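You operate a simulated robot arm through the tools that you are given. There is no shell and no other tool.

Carry out the task below with a simulated robot arm. There is one attempt and no reset: what you move stays moved.

Task
Put things in order on the top of the folding table. At the end: the white water bottle (marked "IRON WATER") stands where the orange pot plant stood; the orange pot plant stands on top of the yellow wiping pad; the blue egg stands where the clear coin jar stood; the clear coin jar stands where the white water bottle stood; whatever was shut is shut again. Leave all else as you found it, and nothing knocked over.

Only the result counts: the job must be done as asked and must still hold three seconds after the hand-in. Knocking over, shifting, dropping, spilling or breaking anything else fails it.

Robot
A 6-joint arm with a two-finger parallel gripper, fixed in place. Base frame: the origin is at the foot of the arm, x ahead of it, y to its left, z up; the work surface is at about z = 0. Readings come in m, degrees, newtons and seconds.
With the tool pointing down near the work surface it reaches from about 0.14 to 0.58 m from the base axis. Its first joint turns from -66.0 to 66.0 degrees. Payload 2.1 kg.
Tool frame: the origin (TCP) lies between the finger pads and is the grasp point; the fingertips stand 0.03 m ahead of it; z points along the fingers, y is the line along which they close. Largest opening 0.094 m; finger width 0.028, thickness 0.01; the body of the gripper, 0.05 by 0.096 m, starts 0.055 m behind the TCP.
Orientation is that of the tool frame in the base frame, as a unit quaternion [w, x, y, z]. With the fingers straight down and closing along the base's y, the tool's x points along the base's -x, its y along +y and its z along -z.

Tools
- The arm moves only by the tool nudge_tool. Its argument "deltas" is a list of rows, each a list of 7 numbers: the shift along the tool's x, y, z in m, then the turn, a rotation vector about the tool's x, y, z in rad, then the finger opening in m, from 0 to 0.094. In form: [[dx, dy, dz, rx, ry, rz, gripper], ...]. A call has 1 to 20 rows; each row is the pose to reach, as a shift and turn from the pose commanded when the call began, along the tool's axes at that moment. A row lasts 0.2 s, in which the tool goes at most 0.05 m and 8.6 degrees; a call with a longer step from one row to the next is refused whole, and so is a gripper value outside its range. Where a pose cannot be reached the arm comes as near as it can. A force on the tool above 40 N (or 10 N above the force at the start of the call, whichever is more), or a blocked arm, ends the call early, and 0.2 s more pass. The fingers move at their own pace (about 0.072 m/s each) and stop on an object; they squeeze with about 25 N. The grip force told is the motor's: it shows also when the fingers shut on nothing. Time passes only in rows, and 0.2 s behind the last, so rows that repeat a pose let the fingers close. It gives the time, the measured TCP pose, the force on the tool (base axes), the opening and the grip force at its end, in the units of the frame above (readings bear some noise), with the torque about the TCP (base axes, N m) and any sound that the robot's microphone picked up, and new pictures: "show" is both (left out), scene, wrist or none.
- Cameras (640 x 400 px; columns grow to the right, rows downward): "scene" is fixed at [0.0293, -0.3566, 0.4869]; the picture's right is [0.95, -0.32, 0.00], its down [-0.18, -0.51, -0.84] and it looks along [0.27, 0.80, -0.54] (base axes); focal length 228 px, centre (320, 200). "wrist" rides on the gripper at [0.076, 0.014, -0.103] in the tool frame; the picture's right is [-0.18, 0.98, 0.00], its down [-0.75, -0.14, -0.64] and it looks along [-0.63, -0.12, 0.77] (tool axes); focal length 243 px, centre (320, 200). There is no depth. A picture from a camera that has moved, and an enlarged one, comes with that camera's place and axes in the base frame and with its lens.
- close_up(camera, box): a new picture of the part [left, top, right, bottom] of that camera's present view, enlarged. No time passes.
- hand_in(): hands the job in; it is judged then, once.

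Nothing tells you positions but the pictures and the camera data. Unless the task says otherwise, let go and move clear before handing in.

The tools are called after "Call:" as name(argument=value, ...) on one line, values as JSON. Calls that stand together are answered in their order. nudge_tool: Moves the arm, as the interface text tells. Its arguments: {"type":"object","properties":{"deltas":{"type":"array"},"show":{"type":"string","enum":["both","scene","wrist","none"]}},"required":["deltas"]} The other tools are called the same way: close_up (camera, box) takes an enlarged picture of a part of a camera's view; hand_in () hands the job in.

At the start:

```text
t: 0.0
tool_pos: [0.3029, 0.0665, 0.3216]
orientation: [0.001, -0.001, 1.0, 0.0]
force: [0.9, -0.3, -0.2]
wrist_torque: [0.04, -0.01, 0.0]
opening: 0.094
finger_force: 0.1
```

scene: 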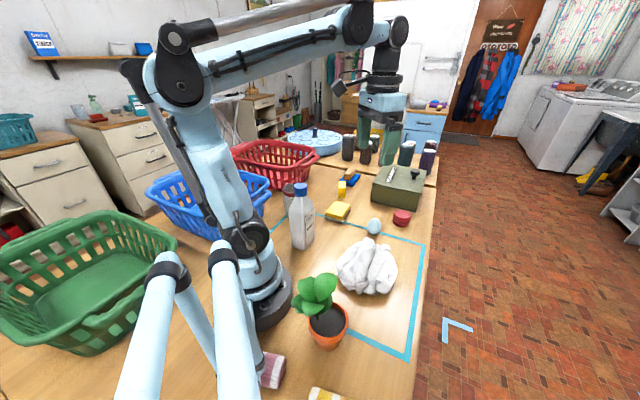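
wrist: 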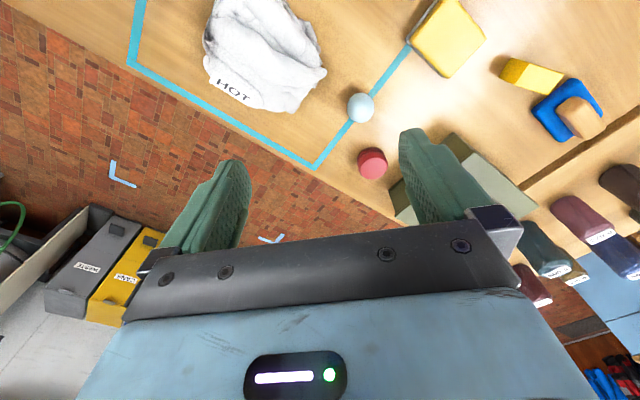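

I see the folding table with a plant, a white bottle, a cloth marked HOT, a yellow pad, a blue egg, a red thing and a green box. I'll enlarge parts of the views to find each object before moving.

Call:
close_up(camera="scene", box=[260, 150, 460, 275])

Call:
close_up(camera="scene", box=[230, 260, 430, 400])

Call:
close_up(camera="wrist", box=[300, 0, 640, 212])

```text
3.20 times, centred on (360, 212) of scene
camera zoom: at [0.0293, -0.3566, 0.4869], right [0.95, -0.32, 0.0], down [-0.18, -0.51, -0.84], along [0.27, 0.8, -0.54], focal length 728 px, centre (192, 160)
```

zoom: 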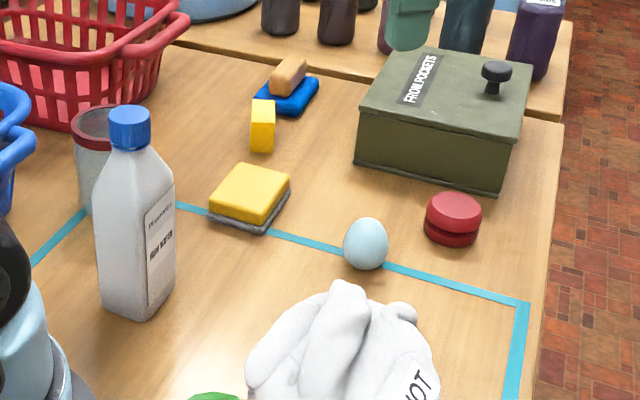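

```text
2.86 times, centred on (330, 330) of scene
camera zoom: at [0.0293, -0.3566, 0.4869], right [0.95, -0.32, 0.0], down [-0.18, -0.51, -0.84], along [0.27, 0.8, -0.54], focal length 650 px, centre (291, -171)
```

zoom: 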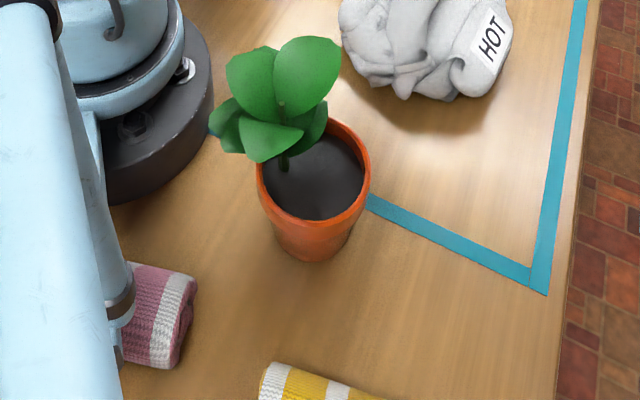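

```text
1.88 times, centred on (470, 106) of wrist
camera zoom: at [0.2269, 0.0813, 0.4225], right [0.18, 0.98, 0.0], down [0.75, -0.14, 0.64], along [0.63, -0.12, -0.77], focal length 457 px, centre (38, 377)
```

zoom: 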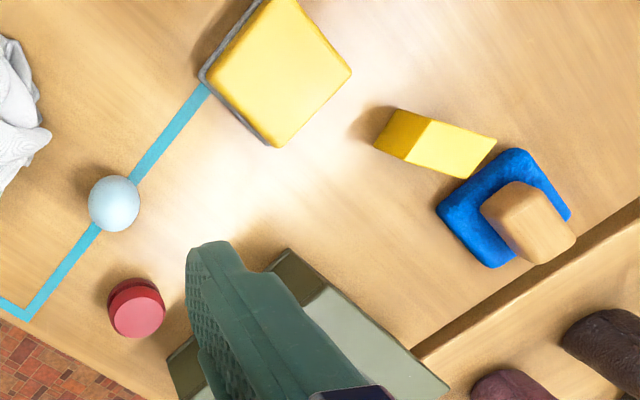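

The plant is at about (0.137, -0.15), the bottle at (0.147, 0.155), the pad at (0.30, 0.247) and the egg at (0.378, 0.13). The jar seems to be half hidden behind the bottle, so I'll swing the wrist camera over that area, staying high.

Call:
nudge_tool(deltas=[[0.017, 0.022, 0, 0, 0, -0.131, 0.094], [0.034, 0.044, 0, 0, 0, -0.262, 0.094], [0.051, 0.066, 0, 0, 0, -0.393, 0.094], [0.068, 0.088, 0, 0, 0, -0.524, 0.094], [0.085, 0.11, 0, 0, 0, -0.655, 0.094], [0.103, 0.1335, 0, 0, 0, -0.785, 0.094], [0.103, 0.1335, 0, 0, 0, -0.785, 0.094]], show="both")

```text
t: 1.6
tool_pos: [0.199, 0.1993, 0.3216]
orientation: [0.001, -0.383, 0.924, -0.001]
force: [-0.3, 0.4, -0.4]
wrist_torque: [0.0, -0.01, 0.0]
opening: 0.0939
finger_force: 0.0
camera wrist: at [0.1356, 0.1558, 0.4233], right [-0.57, 0.82, 0.0], down [0.63, 0.43, 0.64], along [0.53, 0.36, -0.77], focal length 243 px, centre (320, 200)
```

scene: 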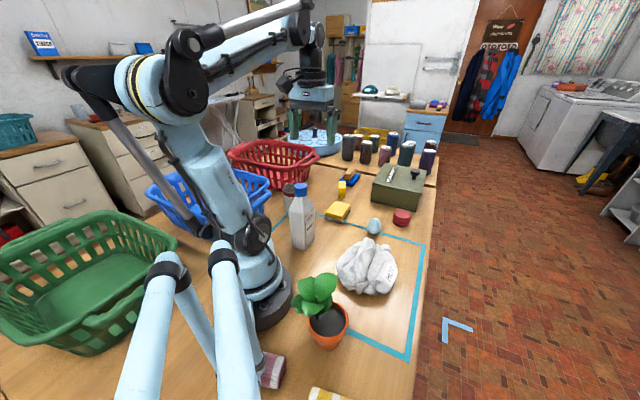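
wrist: 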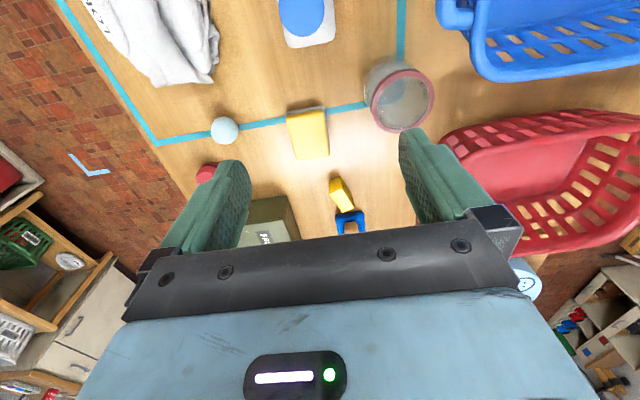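

Call:
close_up(camera="wrist", box=[270, 0, 510, 150])

Call:
close_up(camera="scene", box=[250, 165, 330, 265])

```text
2.67 times, centred on (390, 75) of wrist
camera zoom: at [0.1356, 0.1558, 0.4233], right [-0.57, 0.82, 0.0], down [0.63, 0.43, 0.64], along [0.53, 0.36, -0.77], focal length 647 px, centre (133, 533)
```

zoom: 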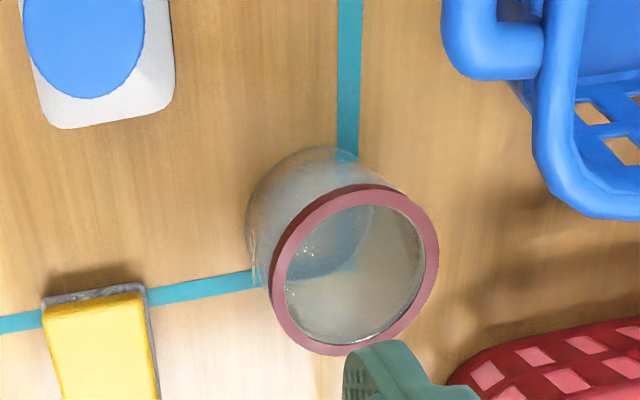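

```text
4.00 times, centred on (290, 215) of scene
camera zoom: at [0.0293, -0.3566, 0.4869], right [0.95, -0.32, 0.0], down [-0.18, -0.51, -0.84], along [0.27, 0.8, -0.54], focal length 910 px, centre (440, 140)
```

zoom: 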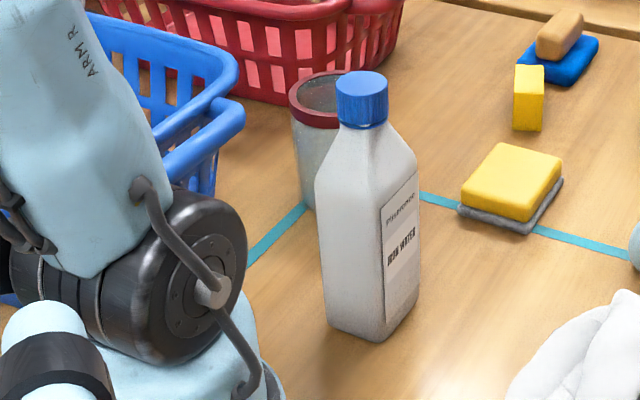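

The jar with the red rim is at about (0.16, 0.306), roughly 0.09 m tall with a 0.085 m rim, and it stands open. Next I'll go over to the plant side to see how the leaves lie.

Call:
nudge_tool(deltas=[[0.0195, -0.0354, 0, 0, 0, 0.0872, 0.094], [0.039, -0.0707, 0, 0, 0, 0.1744, 0.094], [0.0585, -0.1061, 0, 0, 0, 0.2617, 0.094], [0.078, -0.1414, 0, 0, 0, 0.3489, 0.094], [0.0974, -0.1768, 0, 0, 0, 0.4361, 0.094], [0.1169, -0.2121, 0, 0, 0, 0.5233, 0.094], [0.1364, -0.2475, 0, 0, 0, 0.6106, 0.094], [0.1559, -0.2828, 0, 0, 0, 0.6978, 0.094], [0.1754, -0.3182, 0, 0, 0, 0.785, 0.094], [0.1754, -0.3182, 0, 0, 0, 0.785, 0.094]], show="wrist")

```text
t: 3.8
tool_pos: [0.3016, -0.1498, 0.3185]
orientation: [0.002, 0.0, 1.0, 0.0]
force: [0.3, -1.0, -0.4]
wrist_torque: [0.02, -0.01, 0.0]
opening: 0.0939
finger_force: 0.0
camera wrist: at [0.2262, -0.1346, 0.4203], right [0.19, 0.98, 0.0], down [0.75, -0.14, 0.64], along [0.63, -0.12, -0.77], focal length 243 px, centre (320, 200)
```

wrist: 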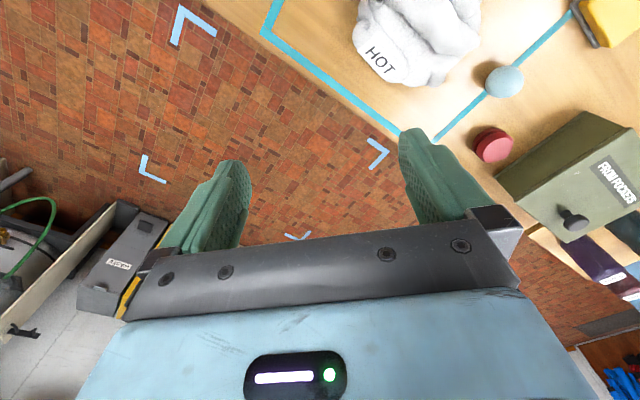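

The plant is out of view, behind the camera. I'll tilt the hand inward by 45° so the camera looks down at it, which also shows whether that tilted pose can be reached.

Call:
nudge_tool(deltas=[[0, 0, 0, 0, 0.131, 0, 0.094], [0, 0, 0, 0, 0.262, 0, 0.094], [0, 0, 0, 0, 0.393, 0, 0.094], [0, 0, 0, 0, 0.524, 0, 0.094], [0, 0, 0, 0, 0.655, 0, 0.094], [0, 0, 0, 0, 0.785, 0, 0.094], [0, 0, 0, 0, 0.785, 0, 0.094]], show="both")

```text
t: 5.4
tool_pos: [0.2963, -0.1578, 0.3197]
orientation: [-0.238, -0.002, 0.971, -0.006]
force: [1.0, 0.2, 0.0]
wrist_torque: [0.01, -0.01, -0.03]
opening: 0.094
finger_force: 0.0
out of reach, approached as far as the arm can: row 4, 5, 6, 7
camera wrist: at [0.277, -0.1418, 0.4454], right [0.16, 0.98, -0.1], down [0.97, -0.13, 0.22], along [0.2, -0.13, -0.97], focal length 243 px, centre (320, 200)
```

scene: 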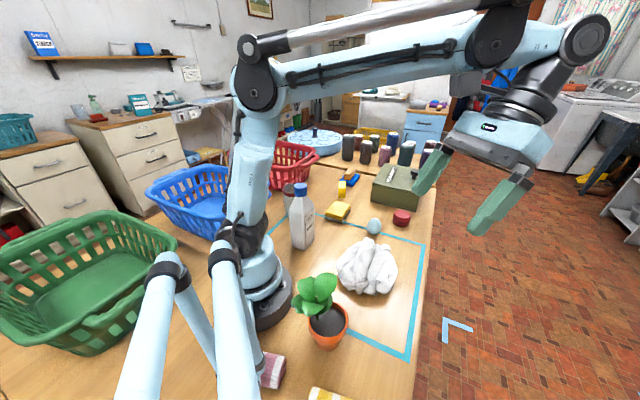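
wrist: 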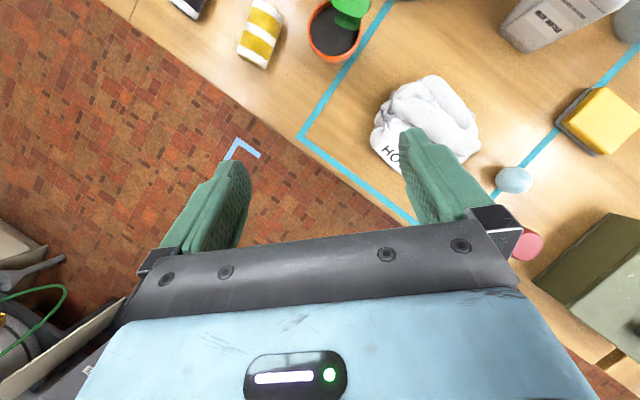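

The tilt stopped at about 27° here. The plant, the gloves-like cloth, the bottle and the pad are all in view, so I'll zoom in on the plant.

Call:
close_up(camera="wrist", box=[230, 0, 430, 125])

Call:
close_up(camera="scene", box=[270, 250, 390, 360])

Call:
close_up(camera="wrist", box=[440, 0, 640, 200])

```text
3.20 times, centred on (330, 62) of wrist
camera zoom: at [0.277, -0.1418, 0.4454], right [0.16, 0.98, -0.1], down [0.97, -0.13, 0.22], along [0.2, -0.13, -0.97], focal length 776 px, centre (288, 640)
```

zoom: 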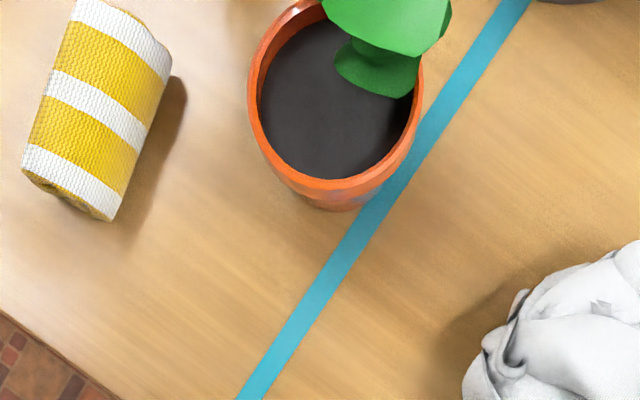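

```text
3.64 times, centred on (330, 305) of scene
camera zoom: at [0.0293, -0.3566, 0.4869], right [0.95, -0.32, 0.0], down [-0.18, -0.51, -0.84], along [0.27, 0.8, -0.54], focal length 828 px, centre (284, -182)
```

zoom: 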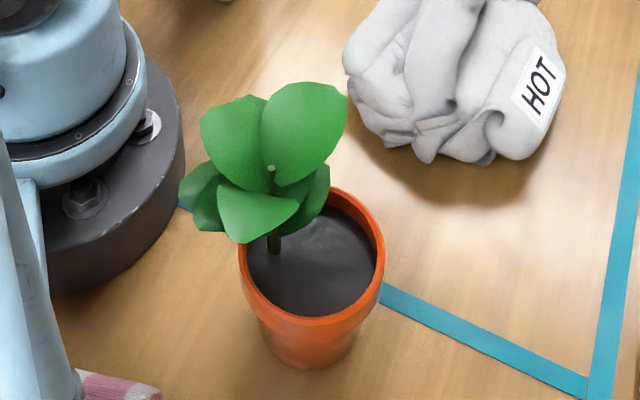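

```text
2.00 times, centred on (540, 100) of wrist
camera zoom: at [0.277, -0.1418, 0.4454], right [0.16, 0.98, -0.1], down [0.97, -0.13, 0.22], along [0.2, -0.13, -0.97], focal length 485 px, centre (-120, 400)
```

zoom: 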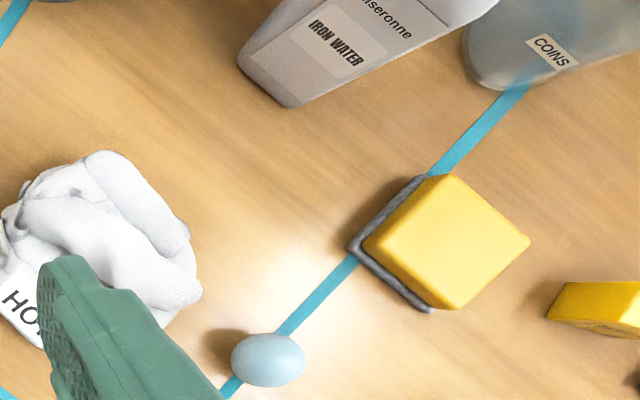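

The jar is labelled COINS, which confirms it. The plant's stem sits on the base side of its pot, so I'll grip the pot from the outer side with the hand tilted. First I'll undo some tilt to see which commanded pose the robot counts from.

Call:
nudge_tool(deltas=[[0, 0, 0, 0, -0.12, 0, 0.094], [0, 0, 0, 0, -0.24, 0, 0.094], [0, 0, 0, 0, -0.36, 0, 0.094], [0, 0, 0, 0, -0.48, 0, 0.094], [0, 0, 0, 0, -0.48, 0, 0.094]], show="none")

```text
t: 6.6
tool_pos: [0.2963, -0.1587, 0.3202]
orientation: [-0.001, -0.003, 1.0, -0.007]
force: [0.4, 0.2, 0.1]
wrist_torque: [0.01, -0.02, 0.0]
opening: 0.0941
finger_force: 0.2
```

The robot counts from the pose it actually reached, and the tool is now vertical again at (0.296, -0.159, 0.320). I'll move out beyond the plant, yaw to -35° and then tilt inward by 50° for a pre-grasp.

Call:
nudge_tool(deltas=[[0.0093, -0.0123, 0.02, 0, 0, 0.122, 0.094], [0.0185, -0.0245, 0.04, 0, 0, 0.244, 0.094], [0.0278, -0.0368, 0.06, 0, 0, 0.366, 0.094], [0.037, -0.049, 0.08, 0, 0, 0.489, 0.094], [0.0463, -0.0613, 0.1, 0, 0, 0.611, 0.094], [0.0463, -0.0613, 0.1, 0, 0, 0.611, 0.094]], show="scene")

```text
t: 8.0
tool_pos: [0.2489, -0.2183, 0.2195]
orientation: [0.0, 0.298, 0.955, -0.007]
force: [-0.1, -0.7, 0.1]
wrist_torque: [-0.01, 0.03, 0.01]
opening: 0.094
finger_force: 0.1
```

scene: 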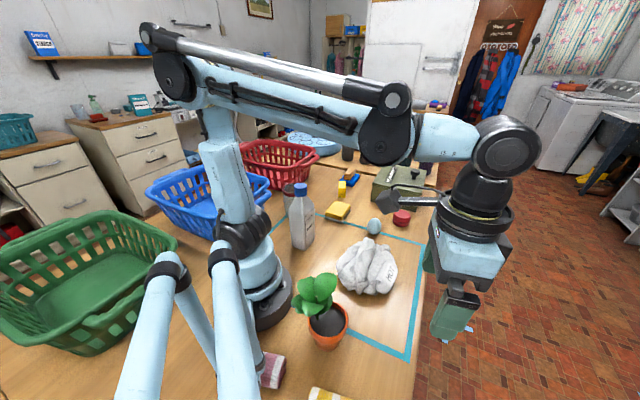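

The hand is clear beyond the plant. Now I'll tilt and ease in to the pre-grasp pose.

Call:
nudge_tool(deltas=[[0.009, -0.002, 0.011, 0, 0.125, 0, 0.094], [0.018, -0.004, 0.021, 0, 0.249, 0, 0.094], [0.027, -0.006, 0.032, 0, 0.374, 0, 0.094], [0.036, -0.008, 0.043, 0, 0.499, 0, 0.094], [0.045, -0.011, 0.054, 0, 0.624, 0, 0.094], [0.054, -0.013, 0.064, 0, 0.748, 0, 0.094], [0.063, -0.015, 0.075, 0, 0.873, 0, 0.094], [0.063, -0.015, 0.075, 0, 0.873, 0, 0.094]], show="both")

```text
t: 9.8
tool_pos: [0.2049, -0.2139, 0.1748]
orientation: [-0.214, 0.29, 0.931, 0.055]
force: [0.0, -0.3, -0.1]
wrist_torque: [-0.02, 0.0, 0.01]
opening: 0.0941
finger_force: 0.1
out of reach, approached as far as the arm can: row 4, 5, 6, 7, 8
camera wrist: at [0.1957, -0.1853, 0.2991], right [0.69, 0.72, -0.1], down [0.71, -0.65, 0.26], along [0.12, -0.25, -0.96], focal length 243 px, centre (320, 200)
```

scene: 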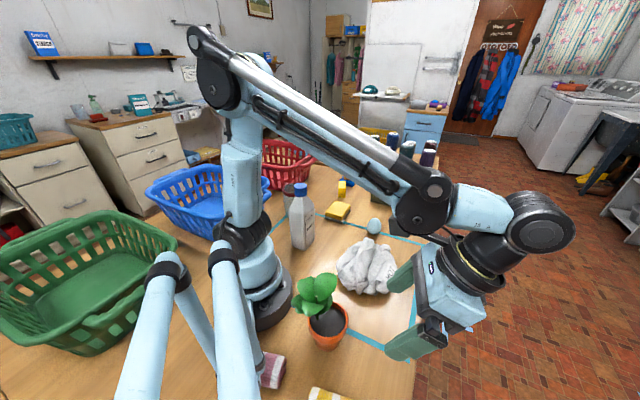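
wrist: 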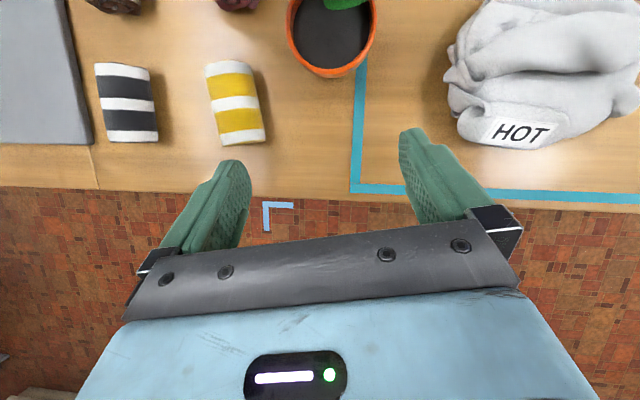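

The wrist pitch stops at about 115° from the outward direction, so inward tilt is limited to about 25°. I'll lift, go vertical and roll the hand by about 180°, so that the camera stalk is on the outer side and looks back at the plant.

Call:
nudge_tool(deltas=[[0.011, -0.0005, -0.0225, 0, -0.11, 0, 0.094], [0.0215, -0.001, -0.045, 0, -0.22, 0, 0.094], [0.032, -0.0015, -0.0675, 0, -0.33, 0, 0.094], [0.043, -0.002, -0.09, 0, -0.44, 0, 0.094], [0.043, -0.002, -0.09, 0, -0.44, 0, 0.094]], show="none")

```text
t: 11.0
tool_pos: [0.2056, -0.2129, 0.274]
orientation: [-0.006, 0.295, 0.955, -0.009]
force: [0.4, -0.4, -0.6]
wrist_torque: [-0.02, 0.02, 0.0]
opening: 0.0939
finger_force: 0.1
```

Call:
nudge_tool(deltas=[[0, 0, 0, 0, 0, 0.149, 0.094], [0, 0, 0, 0, 0, 0.298, 0.094], [0, 0, 0, 0, 0, 0.447, 0.094], [0, 0, 0, 0, 0, 0.596, 0.094], [0, 0, 0, 0, 0, 0.745, 0.094], [0, 0, 0, 0, 0, 0.894, 0.094], [0, 0, 0, 0, 0, 1.043, 0.094], [0, 0, 0, 0, 0, 1.192, 0.094], [0, 0, 0, 0, 0, 1.341, 0.094], [0, 0, 0, 0, 0, 1.49, 0.094], [0, 0, 0, 0, 0, 1.639, 0.094], [0, 0, 0, 0, 0, 1.788, 0.094], [0, 0, 0, 0, 0, 1.937, 0.094], [0, 0, 0, 0, 0, 2.086, 0.094], [0, 0, 0, 0, 0, 2.235, 0.094], [0, 0, 0, 0, 0, 2.384, 0.094], [0, 0, 0, 0, 0, 2.533, 0.094], [0, 0, 0, 0, 0, 2.682, 0.094], [0, 0, 0, 0, 0, 2.831, 0.094], [0, 0, 0, 0, 0, 2.98, 0.094]], show="both")

```text
t: 15.2
tool_pos: [0.205, -0.2141, 0.2735]
orientation: [0.008, 0.976, -0.219, -0.007]
force: [0.2, 0.1, 0.2]
wrist_torque: [-0.06, 0.03, -0.02]
opening: 0.0942
finger_force: 0.1
camera wrist: at [0.2716, -0.2574, 0.3739], right [-0.59, -0.81, 0.02], down [-0.61, 0.46, 0.65], along [-0.53, 0.37, -0.76], focal length 243 px, centre (320, 200)
```

scene: 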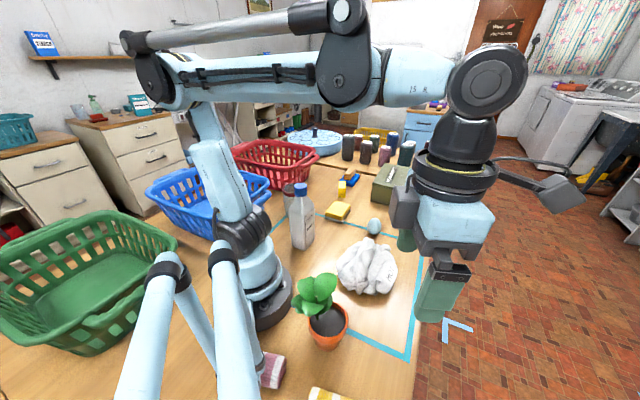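
wrist: 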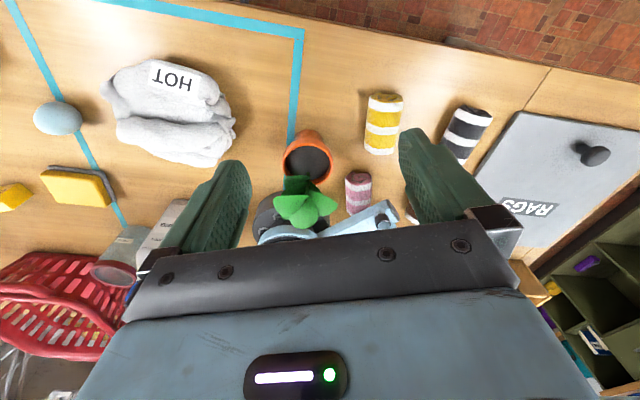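

The roll worked, and the camera now looks inward at the plant. I'll zoom in on its leaves and pot.

Call:
close_up(camera="wrist", box=[230, 110, 390, 250])

Call:
close_up(camera="wrist", box=[0, 60, 260, 300])

```text
2.86 times, centred on (310, 180) of wrist
camera zoom: at [0.2716, -0.2574, 0.3739], right [-0.59, -0.81, 0.02], down [-0.61, 0.46, 0.65], along [-0.53, 0.37, -0.76], focal length 693 px, centre (349, 257)
```

zoom: 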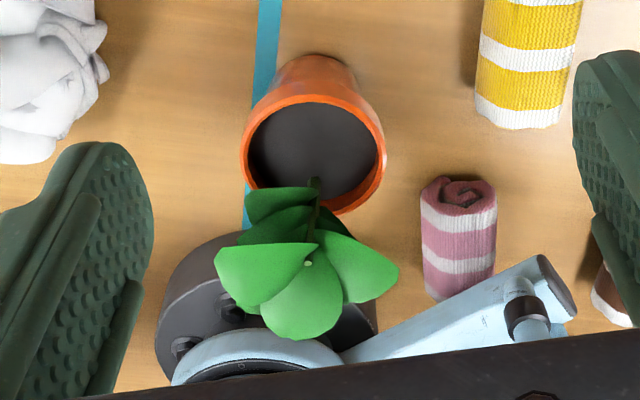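

```text
1.67 times, centred on (130, 180) of wrist
camera zoom: at [0.2716, -0.2574, 0.3739], right [-0.59, -0.81, 0.02], down [-0.61, 0.46, 0.65], along [-0.53, 0.37, -0.76], focal length 404 px, centre (637, 233)
```

zoom: 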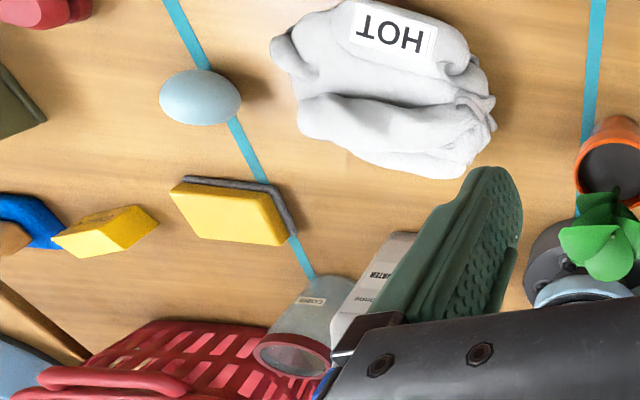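

The leaves lie wholly on the base side of the pot, with tips no higher than about 0.155 and the rim at about 0.065. The pot centre is near (0.121, -0.137). A 25° inward tilt with the hand on the outer side will clear the leaves, so I'll yaw into line with that direction.

Call:
nudge_tool(deltas=[[0, 0, 0, 0, 0, 0.112, 0.094], [0, 0, 0, 0, 0, 0.224, 0.094], [0, 0, 0, 0, 0, 0.336, 0.094], [0, 0, 0, 0, 0, 0.449, 0.094], [0, 0, 0, 0, 0, 0.449, 0.094]], show="none")

```text
t: 16.4
tool_pos: [0.1509, -0.2525, 0.2734]
orientation: [0.008, 0.904, -0.428, -0.004]
force: [-0.7, -0.4, -0.1]
wrist_torque: [-0.01, 0.0, 0.0]
opening: 0.0939
finger_force: 0.0
out of reach, approached as far as the arm can: row 3, 4, 5
```

The last wrist joint hit its limit, which dragged the position. I'll use a yaw of -35° instead, which stays inside that limit and still clears the leaves, and stage above the outer side.

Call:
nudge_tool(deltas=[[-0.0085, -0.0163, 0.0133, 0, 0, -0.0685, 0.094], [-0.0169, -0.0326, 0.0265, 0, 0, -0.137, 0.094], [-0.0254, -0.0489, 0.0398, 0, 0, -0.2055, 0.094], [-0.0338, -0.0652, 0.053, 0, 0, -0.274, 0.094], [-0.0338, -0.0652, 0.053, 0, 0, -0.274, 0.094]], show="wrist")

```text
t: 17.6
tool_pos: [0.1799, -0.184, 0.2199]
orientation: [0.009, 0.953, -0.301, -0.006]
force: [0.5, -0.2, -0.5]
wrist_torque: [-0.02, -0.01, -0.02]
opening: 0.0942
finger_force: 0.0
camera wrist: at [0.2366, -0.238, 0.3198], right [-0.72, -0.7, 0.02], down [-0.52, 0.56, 0.64], along [-0.46, 0.45, -0.76], focal length 243 px, centre (320, 200)
```

wrist: 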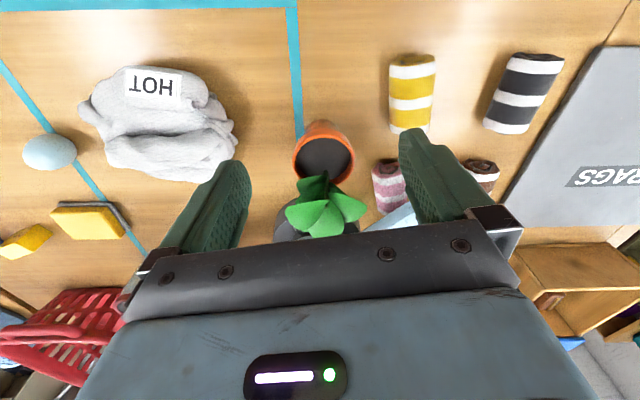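

Call:
close_up(camera="wrist", box=[260, 100, 400, 250])

Call:
close_up(camera="scene", box=[270, 240, 390, 360])

```text
2.67 times, centred on (330, 175) of wrist
camera zoom: at [0.2366, -0.238, 0.3198], right [-0.72, -0.7, 0.02], down [-0.52, 0.56, 0.64], along [-0.46, 0.45, -0.76], focal length 647 px, centre (293, 267)
```

zoom: 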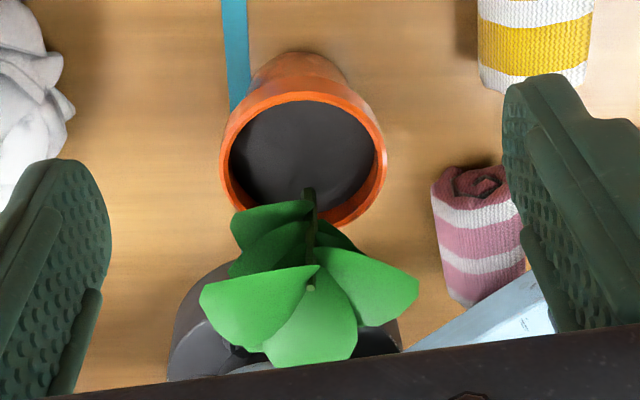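

```text
3.33 times, centred on (330, 300) of scene
camera zoom: at [0.0293, -0.3566, 0.4869], right [0.95, -0.32, 0.0], down [-0.18, -0.51, -0.84], along [0.27, 0.8, -0.54], focal length 759 px, centre (287, -133)
```

zoom: 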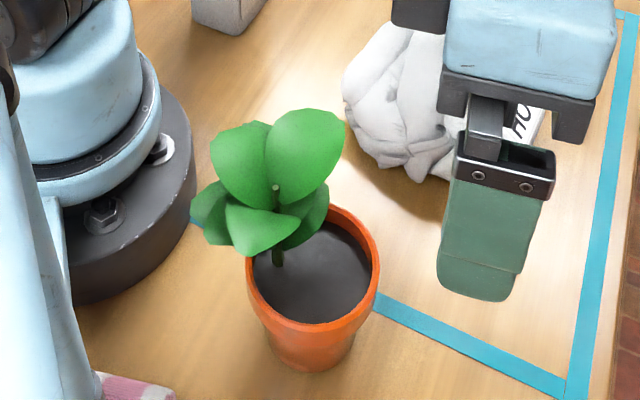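

Call:
close_up(camera="wrist", box=[285, 110, 365, 195])

Call:
close_up(camera="scene", box=[295, 295, 360, 355])

```text
4.71 times, centred on (325, 152) of wrist
camera zoom: at [0.2366, -0.238, 0.3198], right [-0.72, -0.7, 0.02], down [-0.52, 0.56, 0.64], along [-0.46, 0.45, -0.76], focal length 1142 px, centre (296, 424)
```

zoom: 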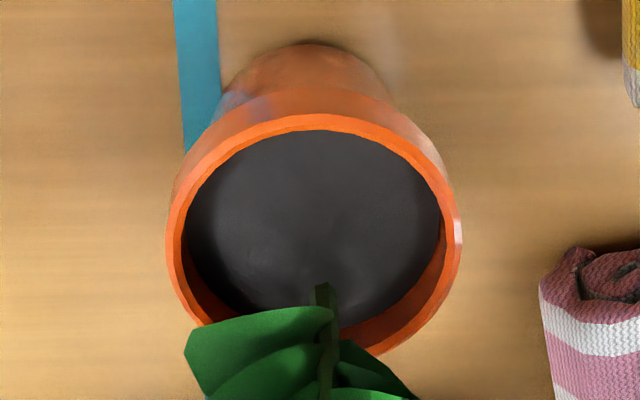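

```text
6.67 times, centred on (328, 325) of scene
camera zoom: at [0.0293, -0.3566, 0.4869], right [0.95, -0.32, 0.0], down [-0.18, -0.51, -0.84], along [0.27, 0.8, -0.54], focal length 1517 px, centre (270, -633)
```

zoom: 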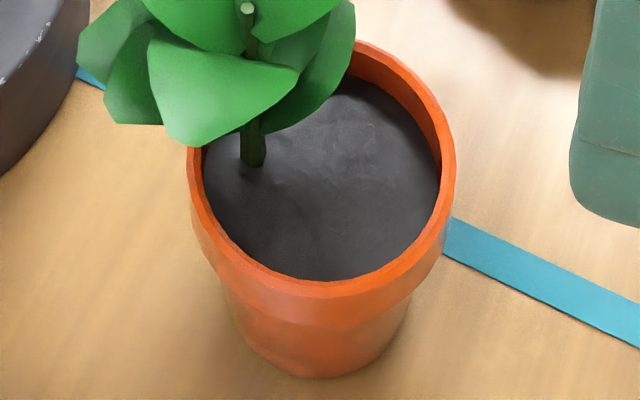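

The pot centre is about (0.122, -0.137), in line with the gripper column. Now I'll tilt about 24° and go to the pre-grasp point, 0.1 m back along the tool axis.

Call:
nudge_tool(deltas=[[-0.0067, -0.0014, 0.0157, 0.004, -0.0836, 0, 0.094], [-0.0133, -0.0028, 0.0314, 0.0076, -0.167, 0, 0.094], [-0.02, -0.0041, 0.0472, 0.0114, -0.251, 0, 0.094], [-0.0266, -0.0055, 0.0629, 0.0152, -0.334, 0, 0.094], [-0.0333, -0.0069, 0.0786, 0.019, -0.418, 0, 0.094], [-0.0333, -0.0069, 0.0786, 0.019, -0.418, 0, 0.094]], show="both")

```text
t: 19.0
tool_pos: [0.1553, -0.1608, 0.1409]
orientation: [-0.063, 0.931, -0.298, -0.203]
force: [-0.2, 0.0, -0.2]
wrist_torque: [-0.05, 0.01, 0.0]
opening: 0.0941
finger_force: 0.1
camera wrist: at [0.2394, -0.2374, 0.2019], right [-0.71, -0.7, 0.08], down [-0.26, 0.36, 0.9], along [-0.66, 0.61, -0.44], focal length 243 px, centre (320, 200)
```

scene: 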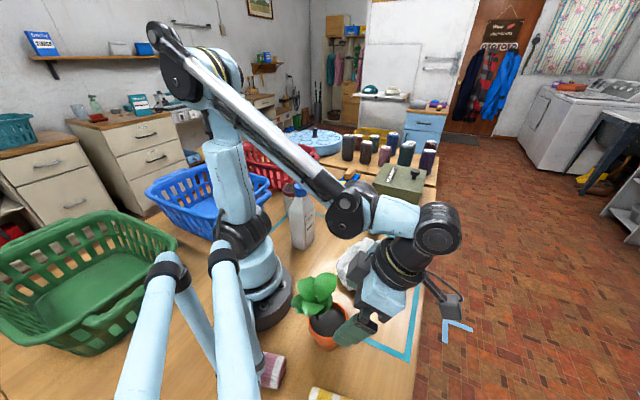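
wrist: 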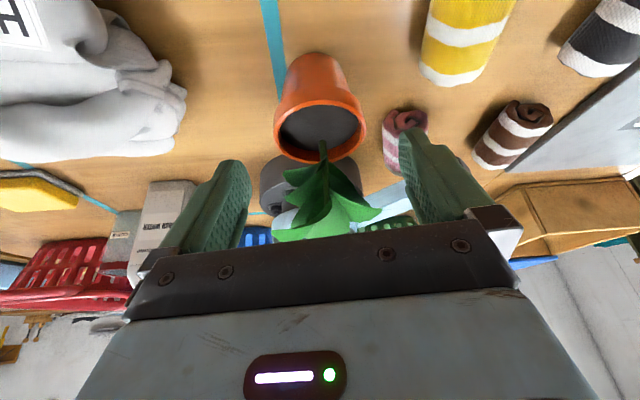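

The pot rim sits right on the tool axis, about 0.09 m ahead, and the leaves are clear of the palm. I'll advance 0.06 m along the tool axis and check again.

Call:
nudge_tool(deltas=[[0, 0, 0.015, 0, 0, 0, 0.094], [0, 0, 0.03, 0, 0, 0, 0.094], [0, 0, 0.045, 0, 0, 0, 0.094], [0, 0, 0.06, 0, 0, 0, 0.094], [0, 0, 0.06, 0, 0, 0, 0.094]], show="both")

```text
t: 20.2
tool_pos: [0.135, -0.1464, 0.0855]
orientation: [-0.062, 0.931, -0.297, -0.201]
force: [-0.7, 0.1, -0.6]
wrist_torque: [0.0, 0.0, 0.0]
opening: 0.0941
finger_force: 0.1
camera wrist: at [0.2187, -0.2229, 0.1467], right [-0.71, -0.7, 0.08], down [-0.26, 0.36, 0.9], along [-0.66, 0.61, -0.44], focal length 243 px, centre (320, 200)
```

scene: 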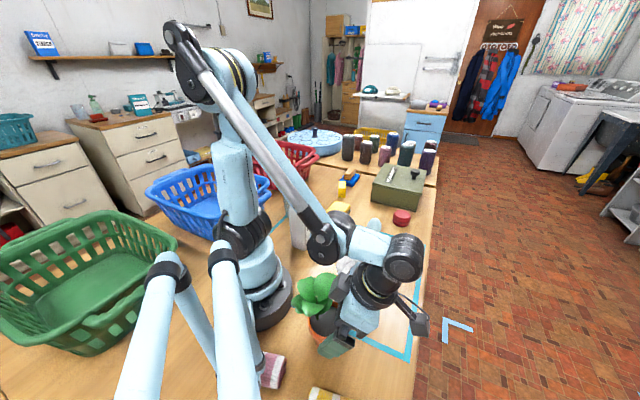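
wrist: 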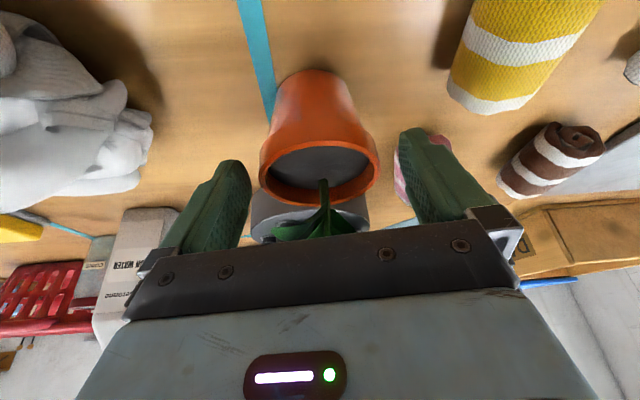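

The rim is centred between the fingers, about 0.02 m ahead of the TCP. I'll advance another 0.032 m so the pads straddle the rim band.

Call:
nudge_tool(deltas=[[0, -0.001, 0.008, 0, 0, 0, 0.094], [0, -0.001, 0.016, 0, 0, 0, 0.094], [0, -0.001, 0.024, 0, 0, 0, 0.094], [0, -0.001, 0.032, 0, 0, 0, 0.094], [0, -0.001, 0.032, 0, 0, 0, 0.094]], show="both")

```text
t: 21.4
tool_pos: [0.1251, -0.1384, 0.0562]
orientation: [-0.063, 0.931, -0.297, -0.202]
force: [0.3, -0.3, 0.4]
wrist_torque: [-0.04, 0.03, 0.01]
opening: 0.0939
finger_force: 0.0
camera wrist: at [0.2089, -0.2151, 0.1172], right [-0.71, -0.7, 0.08], down [-0.26, 0.36, 0.9], along [-0.66, 0.61, -0.44], focal length 243 px, centre (320, 200)
```

scene: 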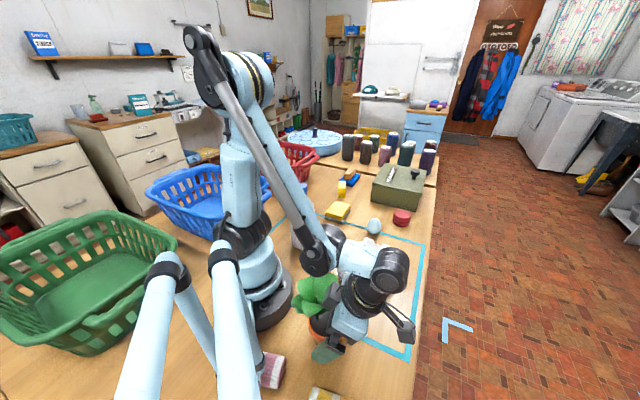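
wrist: 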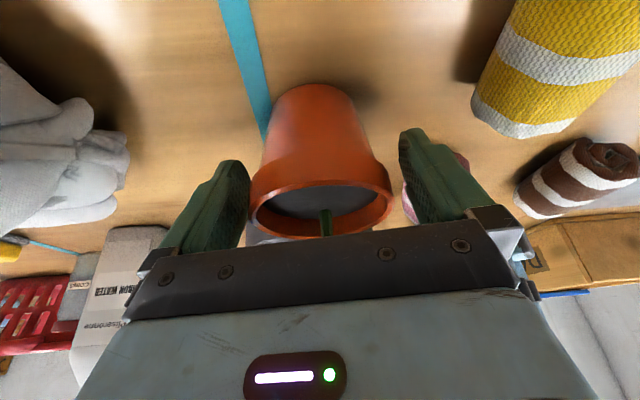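

The pot rim sits symmetrically between the pads, so I'll close the fingers.

Call:
nudge_tool(deltas=[[0, 0, 0, 0, 0, 0, 0.08], [0, 0, 0, 0, 0, 0, 0.065], [0, 0, 0, 0, 0, 0, 0.05], [0, 0, 0, 0, 0, 0, 0.05], [0, 0, 0, 0, 0, 0, 0.05]], show="both")

```text
t: 22.6
tool_pos: [0.1244, -0.1382, 0.0553]
orientation: [-0.063, 0.931, -0.297, -0.202]
force: [0.2, 0.7, 0.1]
wrist_torque: [-0.05, -0.03, -0.01]
opening: 0.0797
finger_force: 24.8
camera wrist: at [0.209, -0.2151, 0.1173], right [-0.71, -0.7, 0.08], down [-0.26, 0.36, 0.9], along [-0.66, 0.61, -0.44], focal length 243 px, centre (320, 200)
```

scene: 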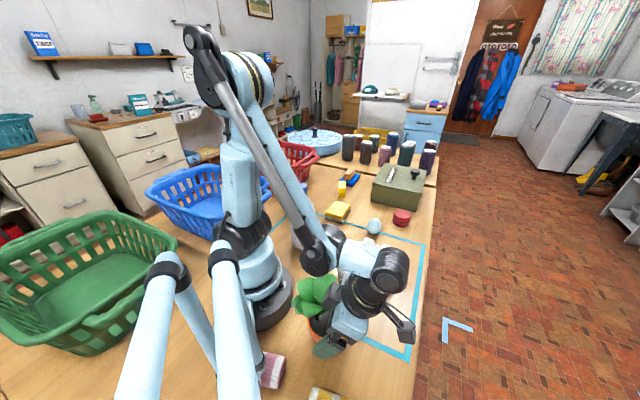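
wrist: 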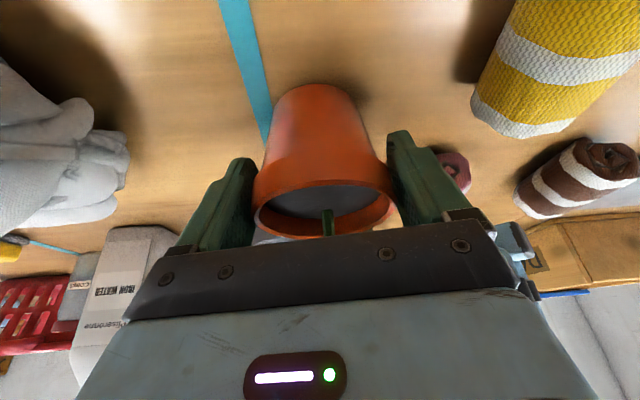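

The pads hold the pot with an opening of 0.080 and 24.8 N. I'll lift straight up 0.03 m and check that it stays upright in the grip.

Call:
nudge_tool(deltas=[[-0.0021, 0, -0.0046, 0, 0, 0, 0.05], [-0.0042, 0, -0.0091, 0, 0, 0, 0.05], [-0.0083, 0, -0.0182, 0, 0, 0, 0.05], [-0.0125, 0, -0.0273, 0, 0, 0, 0.05], [-0.0125, 0, -0.0273, 0, 0, 0, 0.05]], show="both")

```text
t: 23.8
tool_pos: [0.1267, -0.139, 0.0865]
orientation: [-0.061, 0.931, -0.297, -0.202]
force: [0.6, -0.3, 0.3]
wrist_torque: [-0.01, -0.04, -0.01]
opening: 0.0752
finger_force: 24.9
camera wrist: at [0.2101, -0.2148, 0.1477], right [-0.71, -0.7, 0.08], down [-0.26, 0.36, 0.9], along [-0.66, 0.61, -0.44], focal length 243 px, centre (320, 200)
```

scene: 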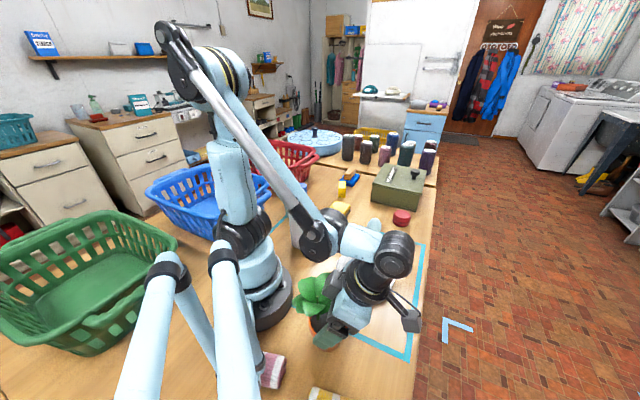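
wrist: 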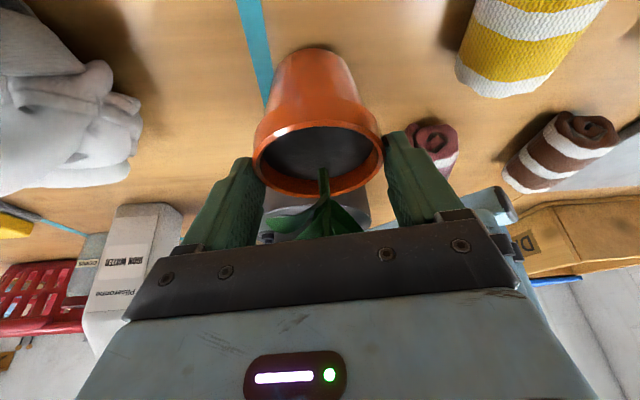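

The pot seems to have slipped down in the grip: no weight shows and the rim is now at the fingertips. I'll look closely before doing anything else.

Call:
close_up(camera="wrist", box=[220, 30, 440, 250])

Call:
close_up(camera="scene", box=[270, 250, 390, 360])

```text
1.82 times, centred on (330, 140) of wrist
camera zoom: at [0.2101, -0.2148, 0.1477], right [-0.71, -0.7, 0.08], down [-0.26, 0.36, 0.9], along [-0.66, 0.61, -0.44], focal length 441 px, centre (302, 309)
```

zoom: 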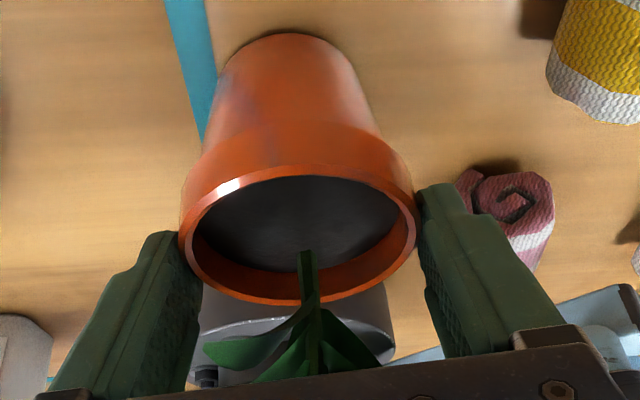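

```text
3.64 times, centred on (330, 305) of scene
camera zoom: at [0.0293, -0.3566, 0.4869], right [0.95, -0.32, 0.0], down [-0.18, -0.51, -0.84], along [0.27, 0.8, -0.54], focal length 828 px, centre (284, -182)
```

zoom: 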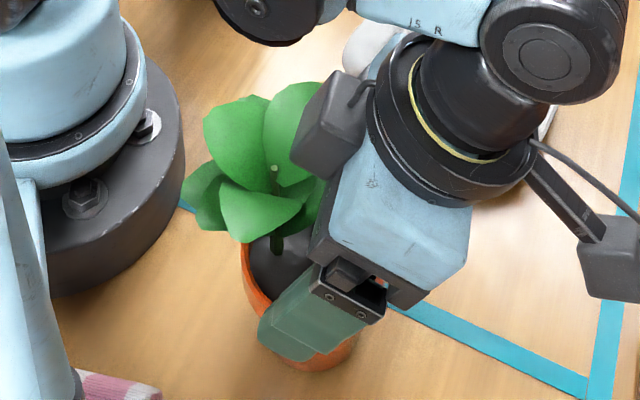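

The pot is still standing at its old place and the fingers slid up its rim. I'll open, re-seat the pads so the rim band is central and deeper on them, then close and lift in tiny steps while watching the force.

Call:
nudge_tool(deltas=[[0, 0, 0, 0, 0, 0, 0.094], [0, 0, 0, 0, 0, 0, 0.094], [0.0033, 0, 0.01, 0, 0, 0, 0.094], [0.0065, 0, 0.0195, 0, 0, 0, 0.094], [0.0065, 0, 0.0195, 0, 0, 0, 0.094]], show="both")

```text
t: 25.0
tool_pos: [0.1241, -0.138, 0.0662]
orientation: [-0.063, 0.931, -0.297, -0.202]
force: [-0.8, 0.3, -0.3]
wrist_torque: [0.0, 0.0, 0.02]
opening: 0.094
finger_force: 0.1
camera wrist: at [0.2086, -0.2141, 0.1272], right [-0.71, -0.7, 0.08], down [-0.26, 0.36, 0.9], along [-0.66, 0.61, -0.44], focal length 243 px, centre (320, 200)
```

scene: 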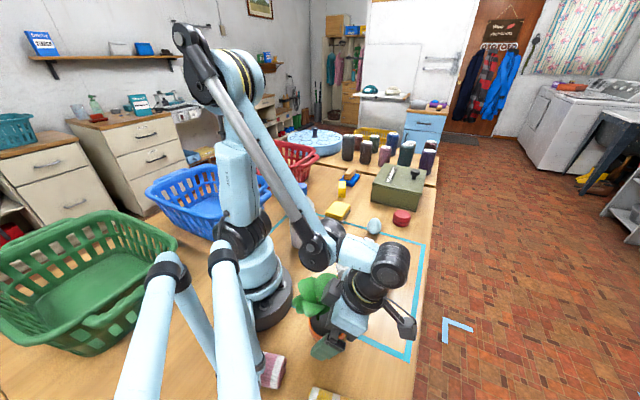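
wrist: 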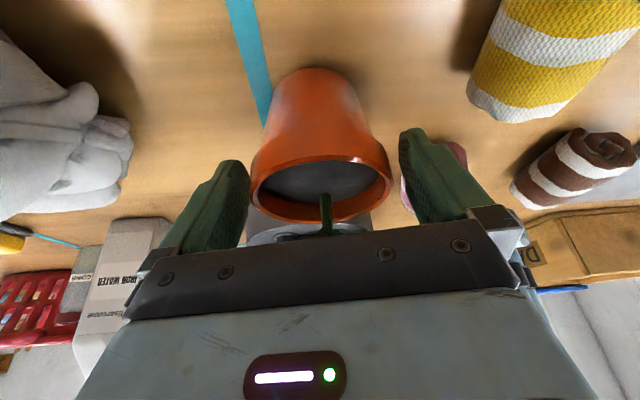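

Call:
nudge_tool(deltas=[[0, 0, 0, 0, 0, 0, 0.08], [0, 0, 0, 0, 0, 0, 0.06], [0, 0, 0, 0, 0, 0, 0.03], [0, 0, 0, 0, 0, 0, 0.03], [0, 0, 0, 0, 0, 0, 0.03], [0, 0, 0, 0, 0, 0, 0.03]], show="wrist")

Call:
close_up(camera="wrist", box=[220, 50, 440, 250])

```text
t: 26.4
tool_pos: [0.125, -0.1384, 0.0669]
orientation: [-0.063, 0.931, -0.297, -0.202]
force: [0.4, 1.0, -0.1]
wrist_torque: [-0.05, 0.0, -0.04]
opening: 0.0766
finger_force: 25.2
camera wrist: at [0.2086, -0.2141, 0.1273], right [-0.71, -0.7, 0.08], down [-0.26, 0.36, 0.9], along [-0.66, 0.61, -0.44], focal length 243 px, centre (320, 200)
```

wrist: 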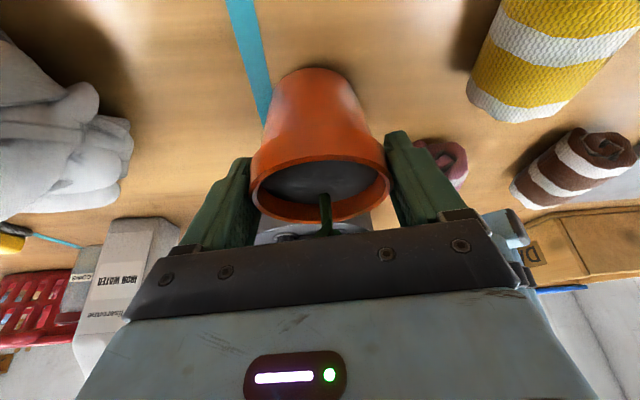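

```text
2.00 times, centred on (330, 150) of wrist
camera zoom: at [0.2086, -0.2141, 0.1273], right [-0.71, -0.7, 0.08], down [-0.26, 0.36, 0.9], along [-0.66, 0.61, -0.44], focal length 485 px, centre (300, 300)
```

zoom: 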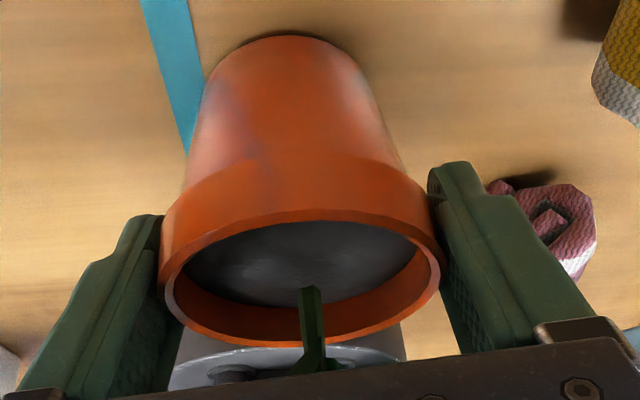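

Call:
nudge_tool(deltas=[[-0.0004, 0, -0.0009, 0, 0, 0, 0.03], [-0.0008, 0, -0.0018, 0, 0, 0, 0.03], [-0.0012, 0, -0.0027, 0, 0, 0, 0.03], [-0.0017, 0, -0.0036, 0, 0, 0, 0.03]], show="none")

```text
t: 27.4
tool_pos: [0.1236, -0.1377, 0.0703]
orientation: [-0.063, 0.931, -0.297, -0.201]
force: [0.0, 0.4, -2.3]
wrist_torque: [-0.02, -0.07, 0.0]
opening: 0.0762
finger_force: 24.8
```

Call:
nudge_tool(deltas=[[-0.0004, 0, -0.0009, 0, 0, 0, 0.03], [-0.0008, 0, -0.0018, 0, 0, 0, 0.03], [-0.0012, 0, -0.0027, 0, 0, 0, 0.03], [-0.0017, 0, -0.0036, 0, 0, 0, 0.03]], show="both")

Call:
close_up(camera="wrist", box=[220, 50, 440, 250])

```text
t: 28.4
tool_pos: [0.1237, -0.1384, 0.0746]
orientation: [-0.063, 0.931, -0.296, -0.203]
force: [-0.5, -0.5, -2.4]
wrist_torque: [-0.03, -0.02, -0.02]
opening: 0.0763
finger_force: 25.3
camera wrist: at [0.207, -0.2138, 0.1353], right [-0.71, -0.7, 0.08], down [-0.26, 0.36, 0.9], along [-0.66, 0.61, -0.44], focal length 243 px, centre (320, 200)
```

scene: 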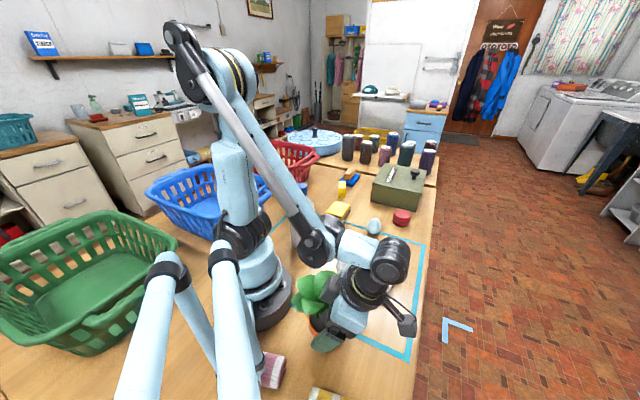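
wrist: 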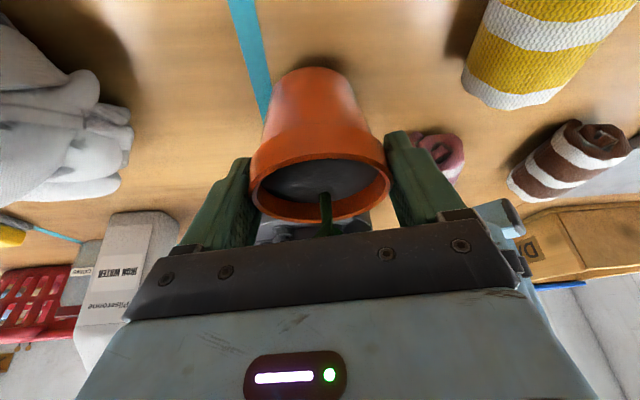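

```text
2.00 times, centred on (330, 150) of wrist
camera zoom: at [0.207, -0.2138, 0.1353], right [-0.71, -0.7, 0.08], down [-0.26, 0.36, 0.9], along [-0.66, 0.61, -0.44], focal length 485 px, centre (300, 300)
```

zoom: 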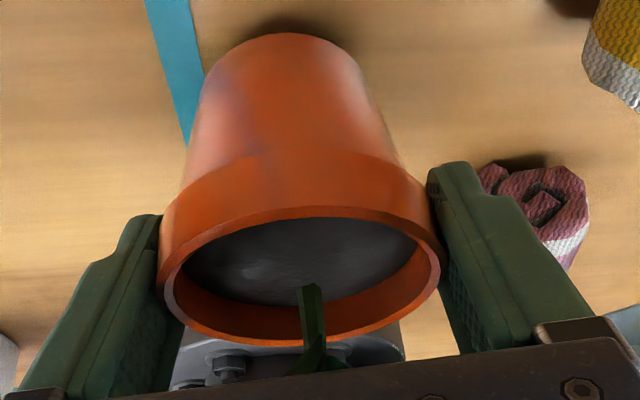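

The pot is now truly held: the load reads about 2.4 N and it keeps its place in the wrist view. I'll lift slowly by 0.1 m.

Call:
nudge_tool(deltas=[[-0.0017, 0, -0.0036, 0, 0, 0, 0.03], [-0.005, 0, -0.0109, 0, 0, 0, 0.03], [-0.0091, 0, -0.02, 0, 0, 0, 0.03], [-0.0133, 0, -0.0291, 0, 0, 0, 0.03], [-0.0174, 0, -0.0382, 0, 0, 0, 0.03], [-0.0216, 0, -0.0473, 0, 0, 0, 0.03], [-0.0257, 0, -0.0564, 0, 0, 0, 0.03], [-0.0299, 0, -0.0654, 0, 0, 0, 0.03], [-0.034, 0, -0.0745, 0, 0, 0, 0.03], [-0.0382, 0, -0.0836, 0, 0, 0, 0.03], [-0.0407, 0, -0.0891, 0, 0, 0, 0.03], [-0.0415, 0, -0.0909, 0, 0, 0, 0.03]], show="both")

```text
t: 31.0
tool_pos: [0.1224, -0.1378, 0.1744]
orientation: [-0.063, 0.931, -0.297, -0.202]
force: [0.2, -0.5, -2.3]
wrist_torque: [-0.02, -0.03, -0.01]
opening: 0.0763
finger_force: 24.8
camera wrist: at [0.2069, -0.2133, 0.2358], right [-0.71, -0.7, 0.08], down [-0.26, 0.36, 0.9], along [-0.66, 0.61, -0.44], focal length 243 px, centre (320, 200)
```

scene: 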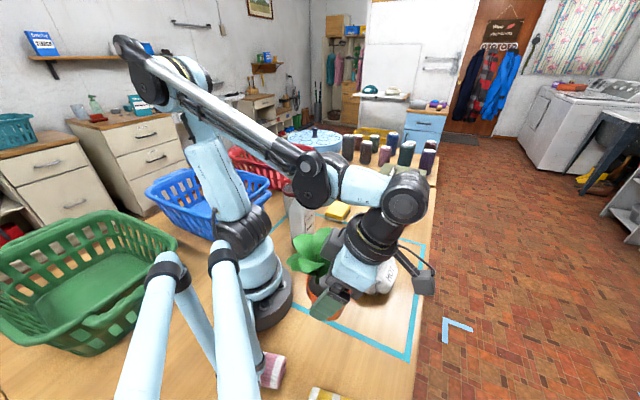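
wrist: 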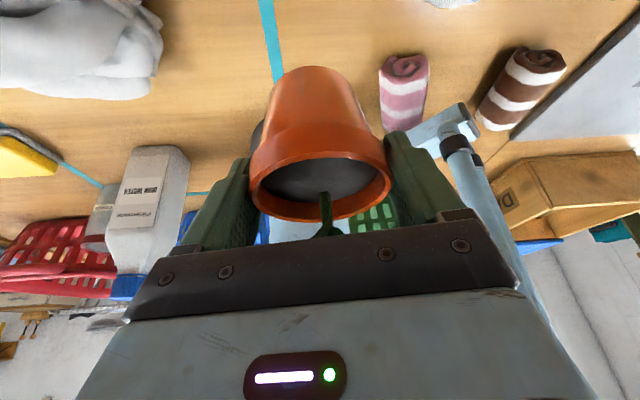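

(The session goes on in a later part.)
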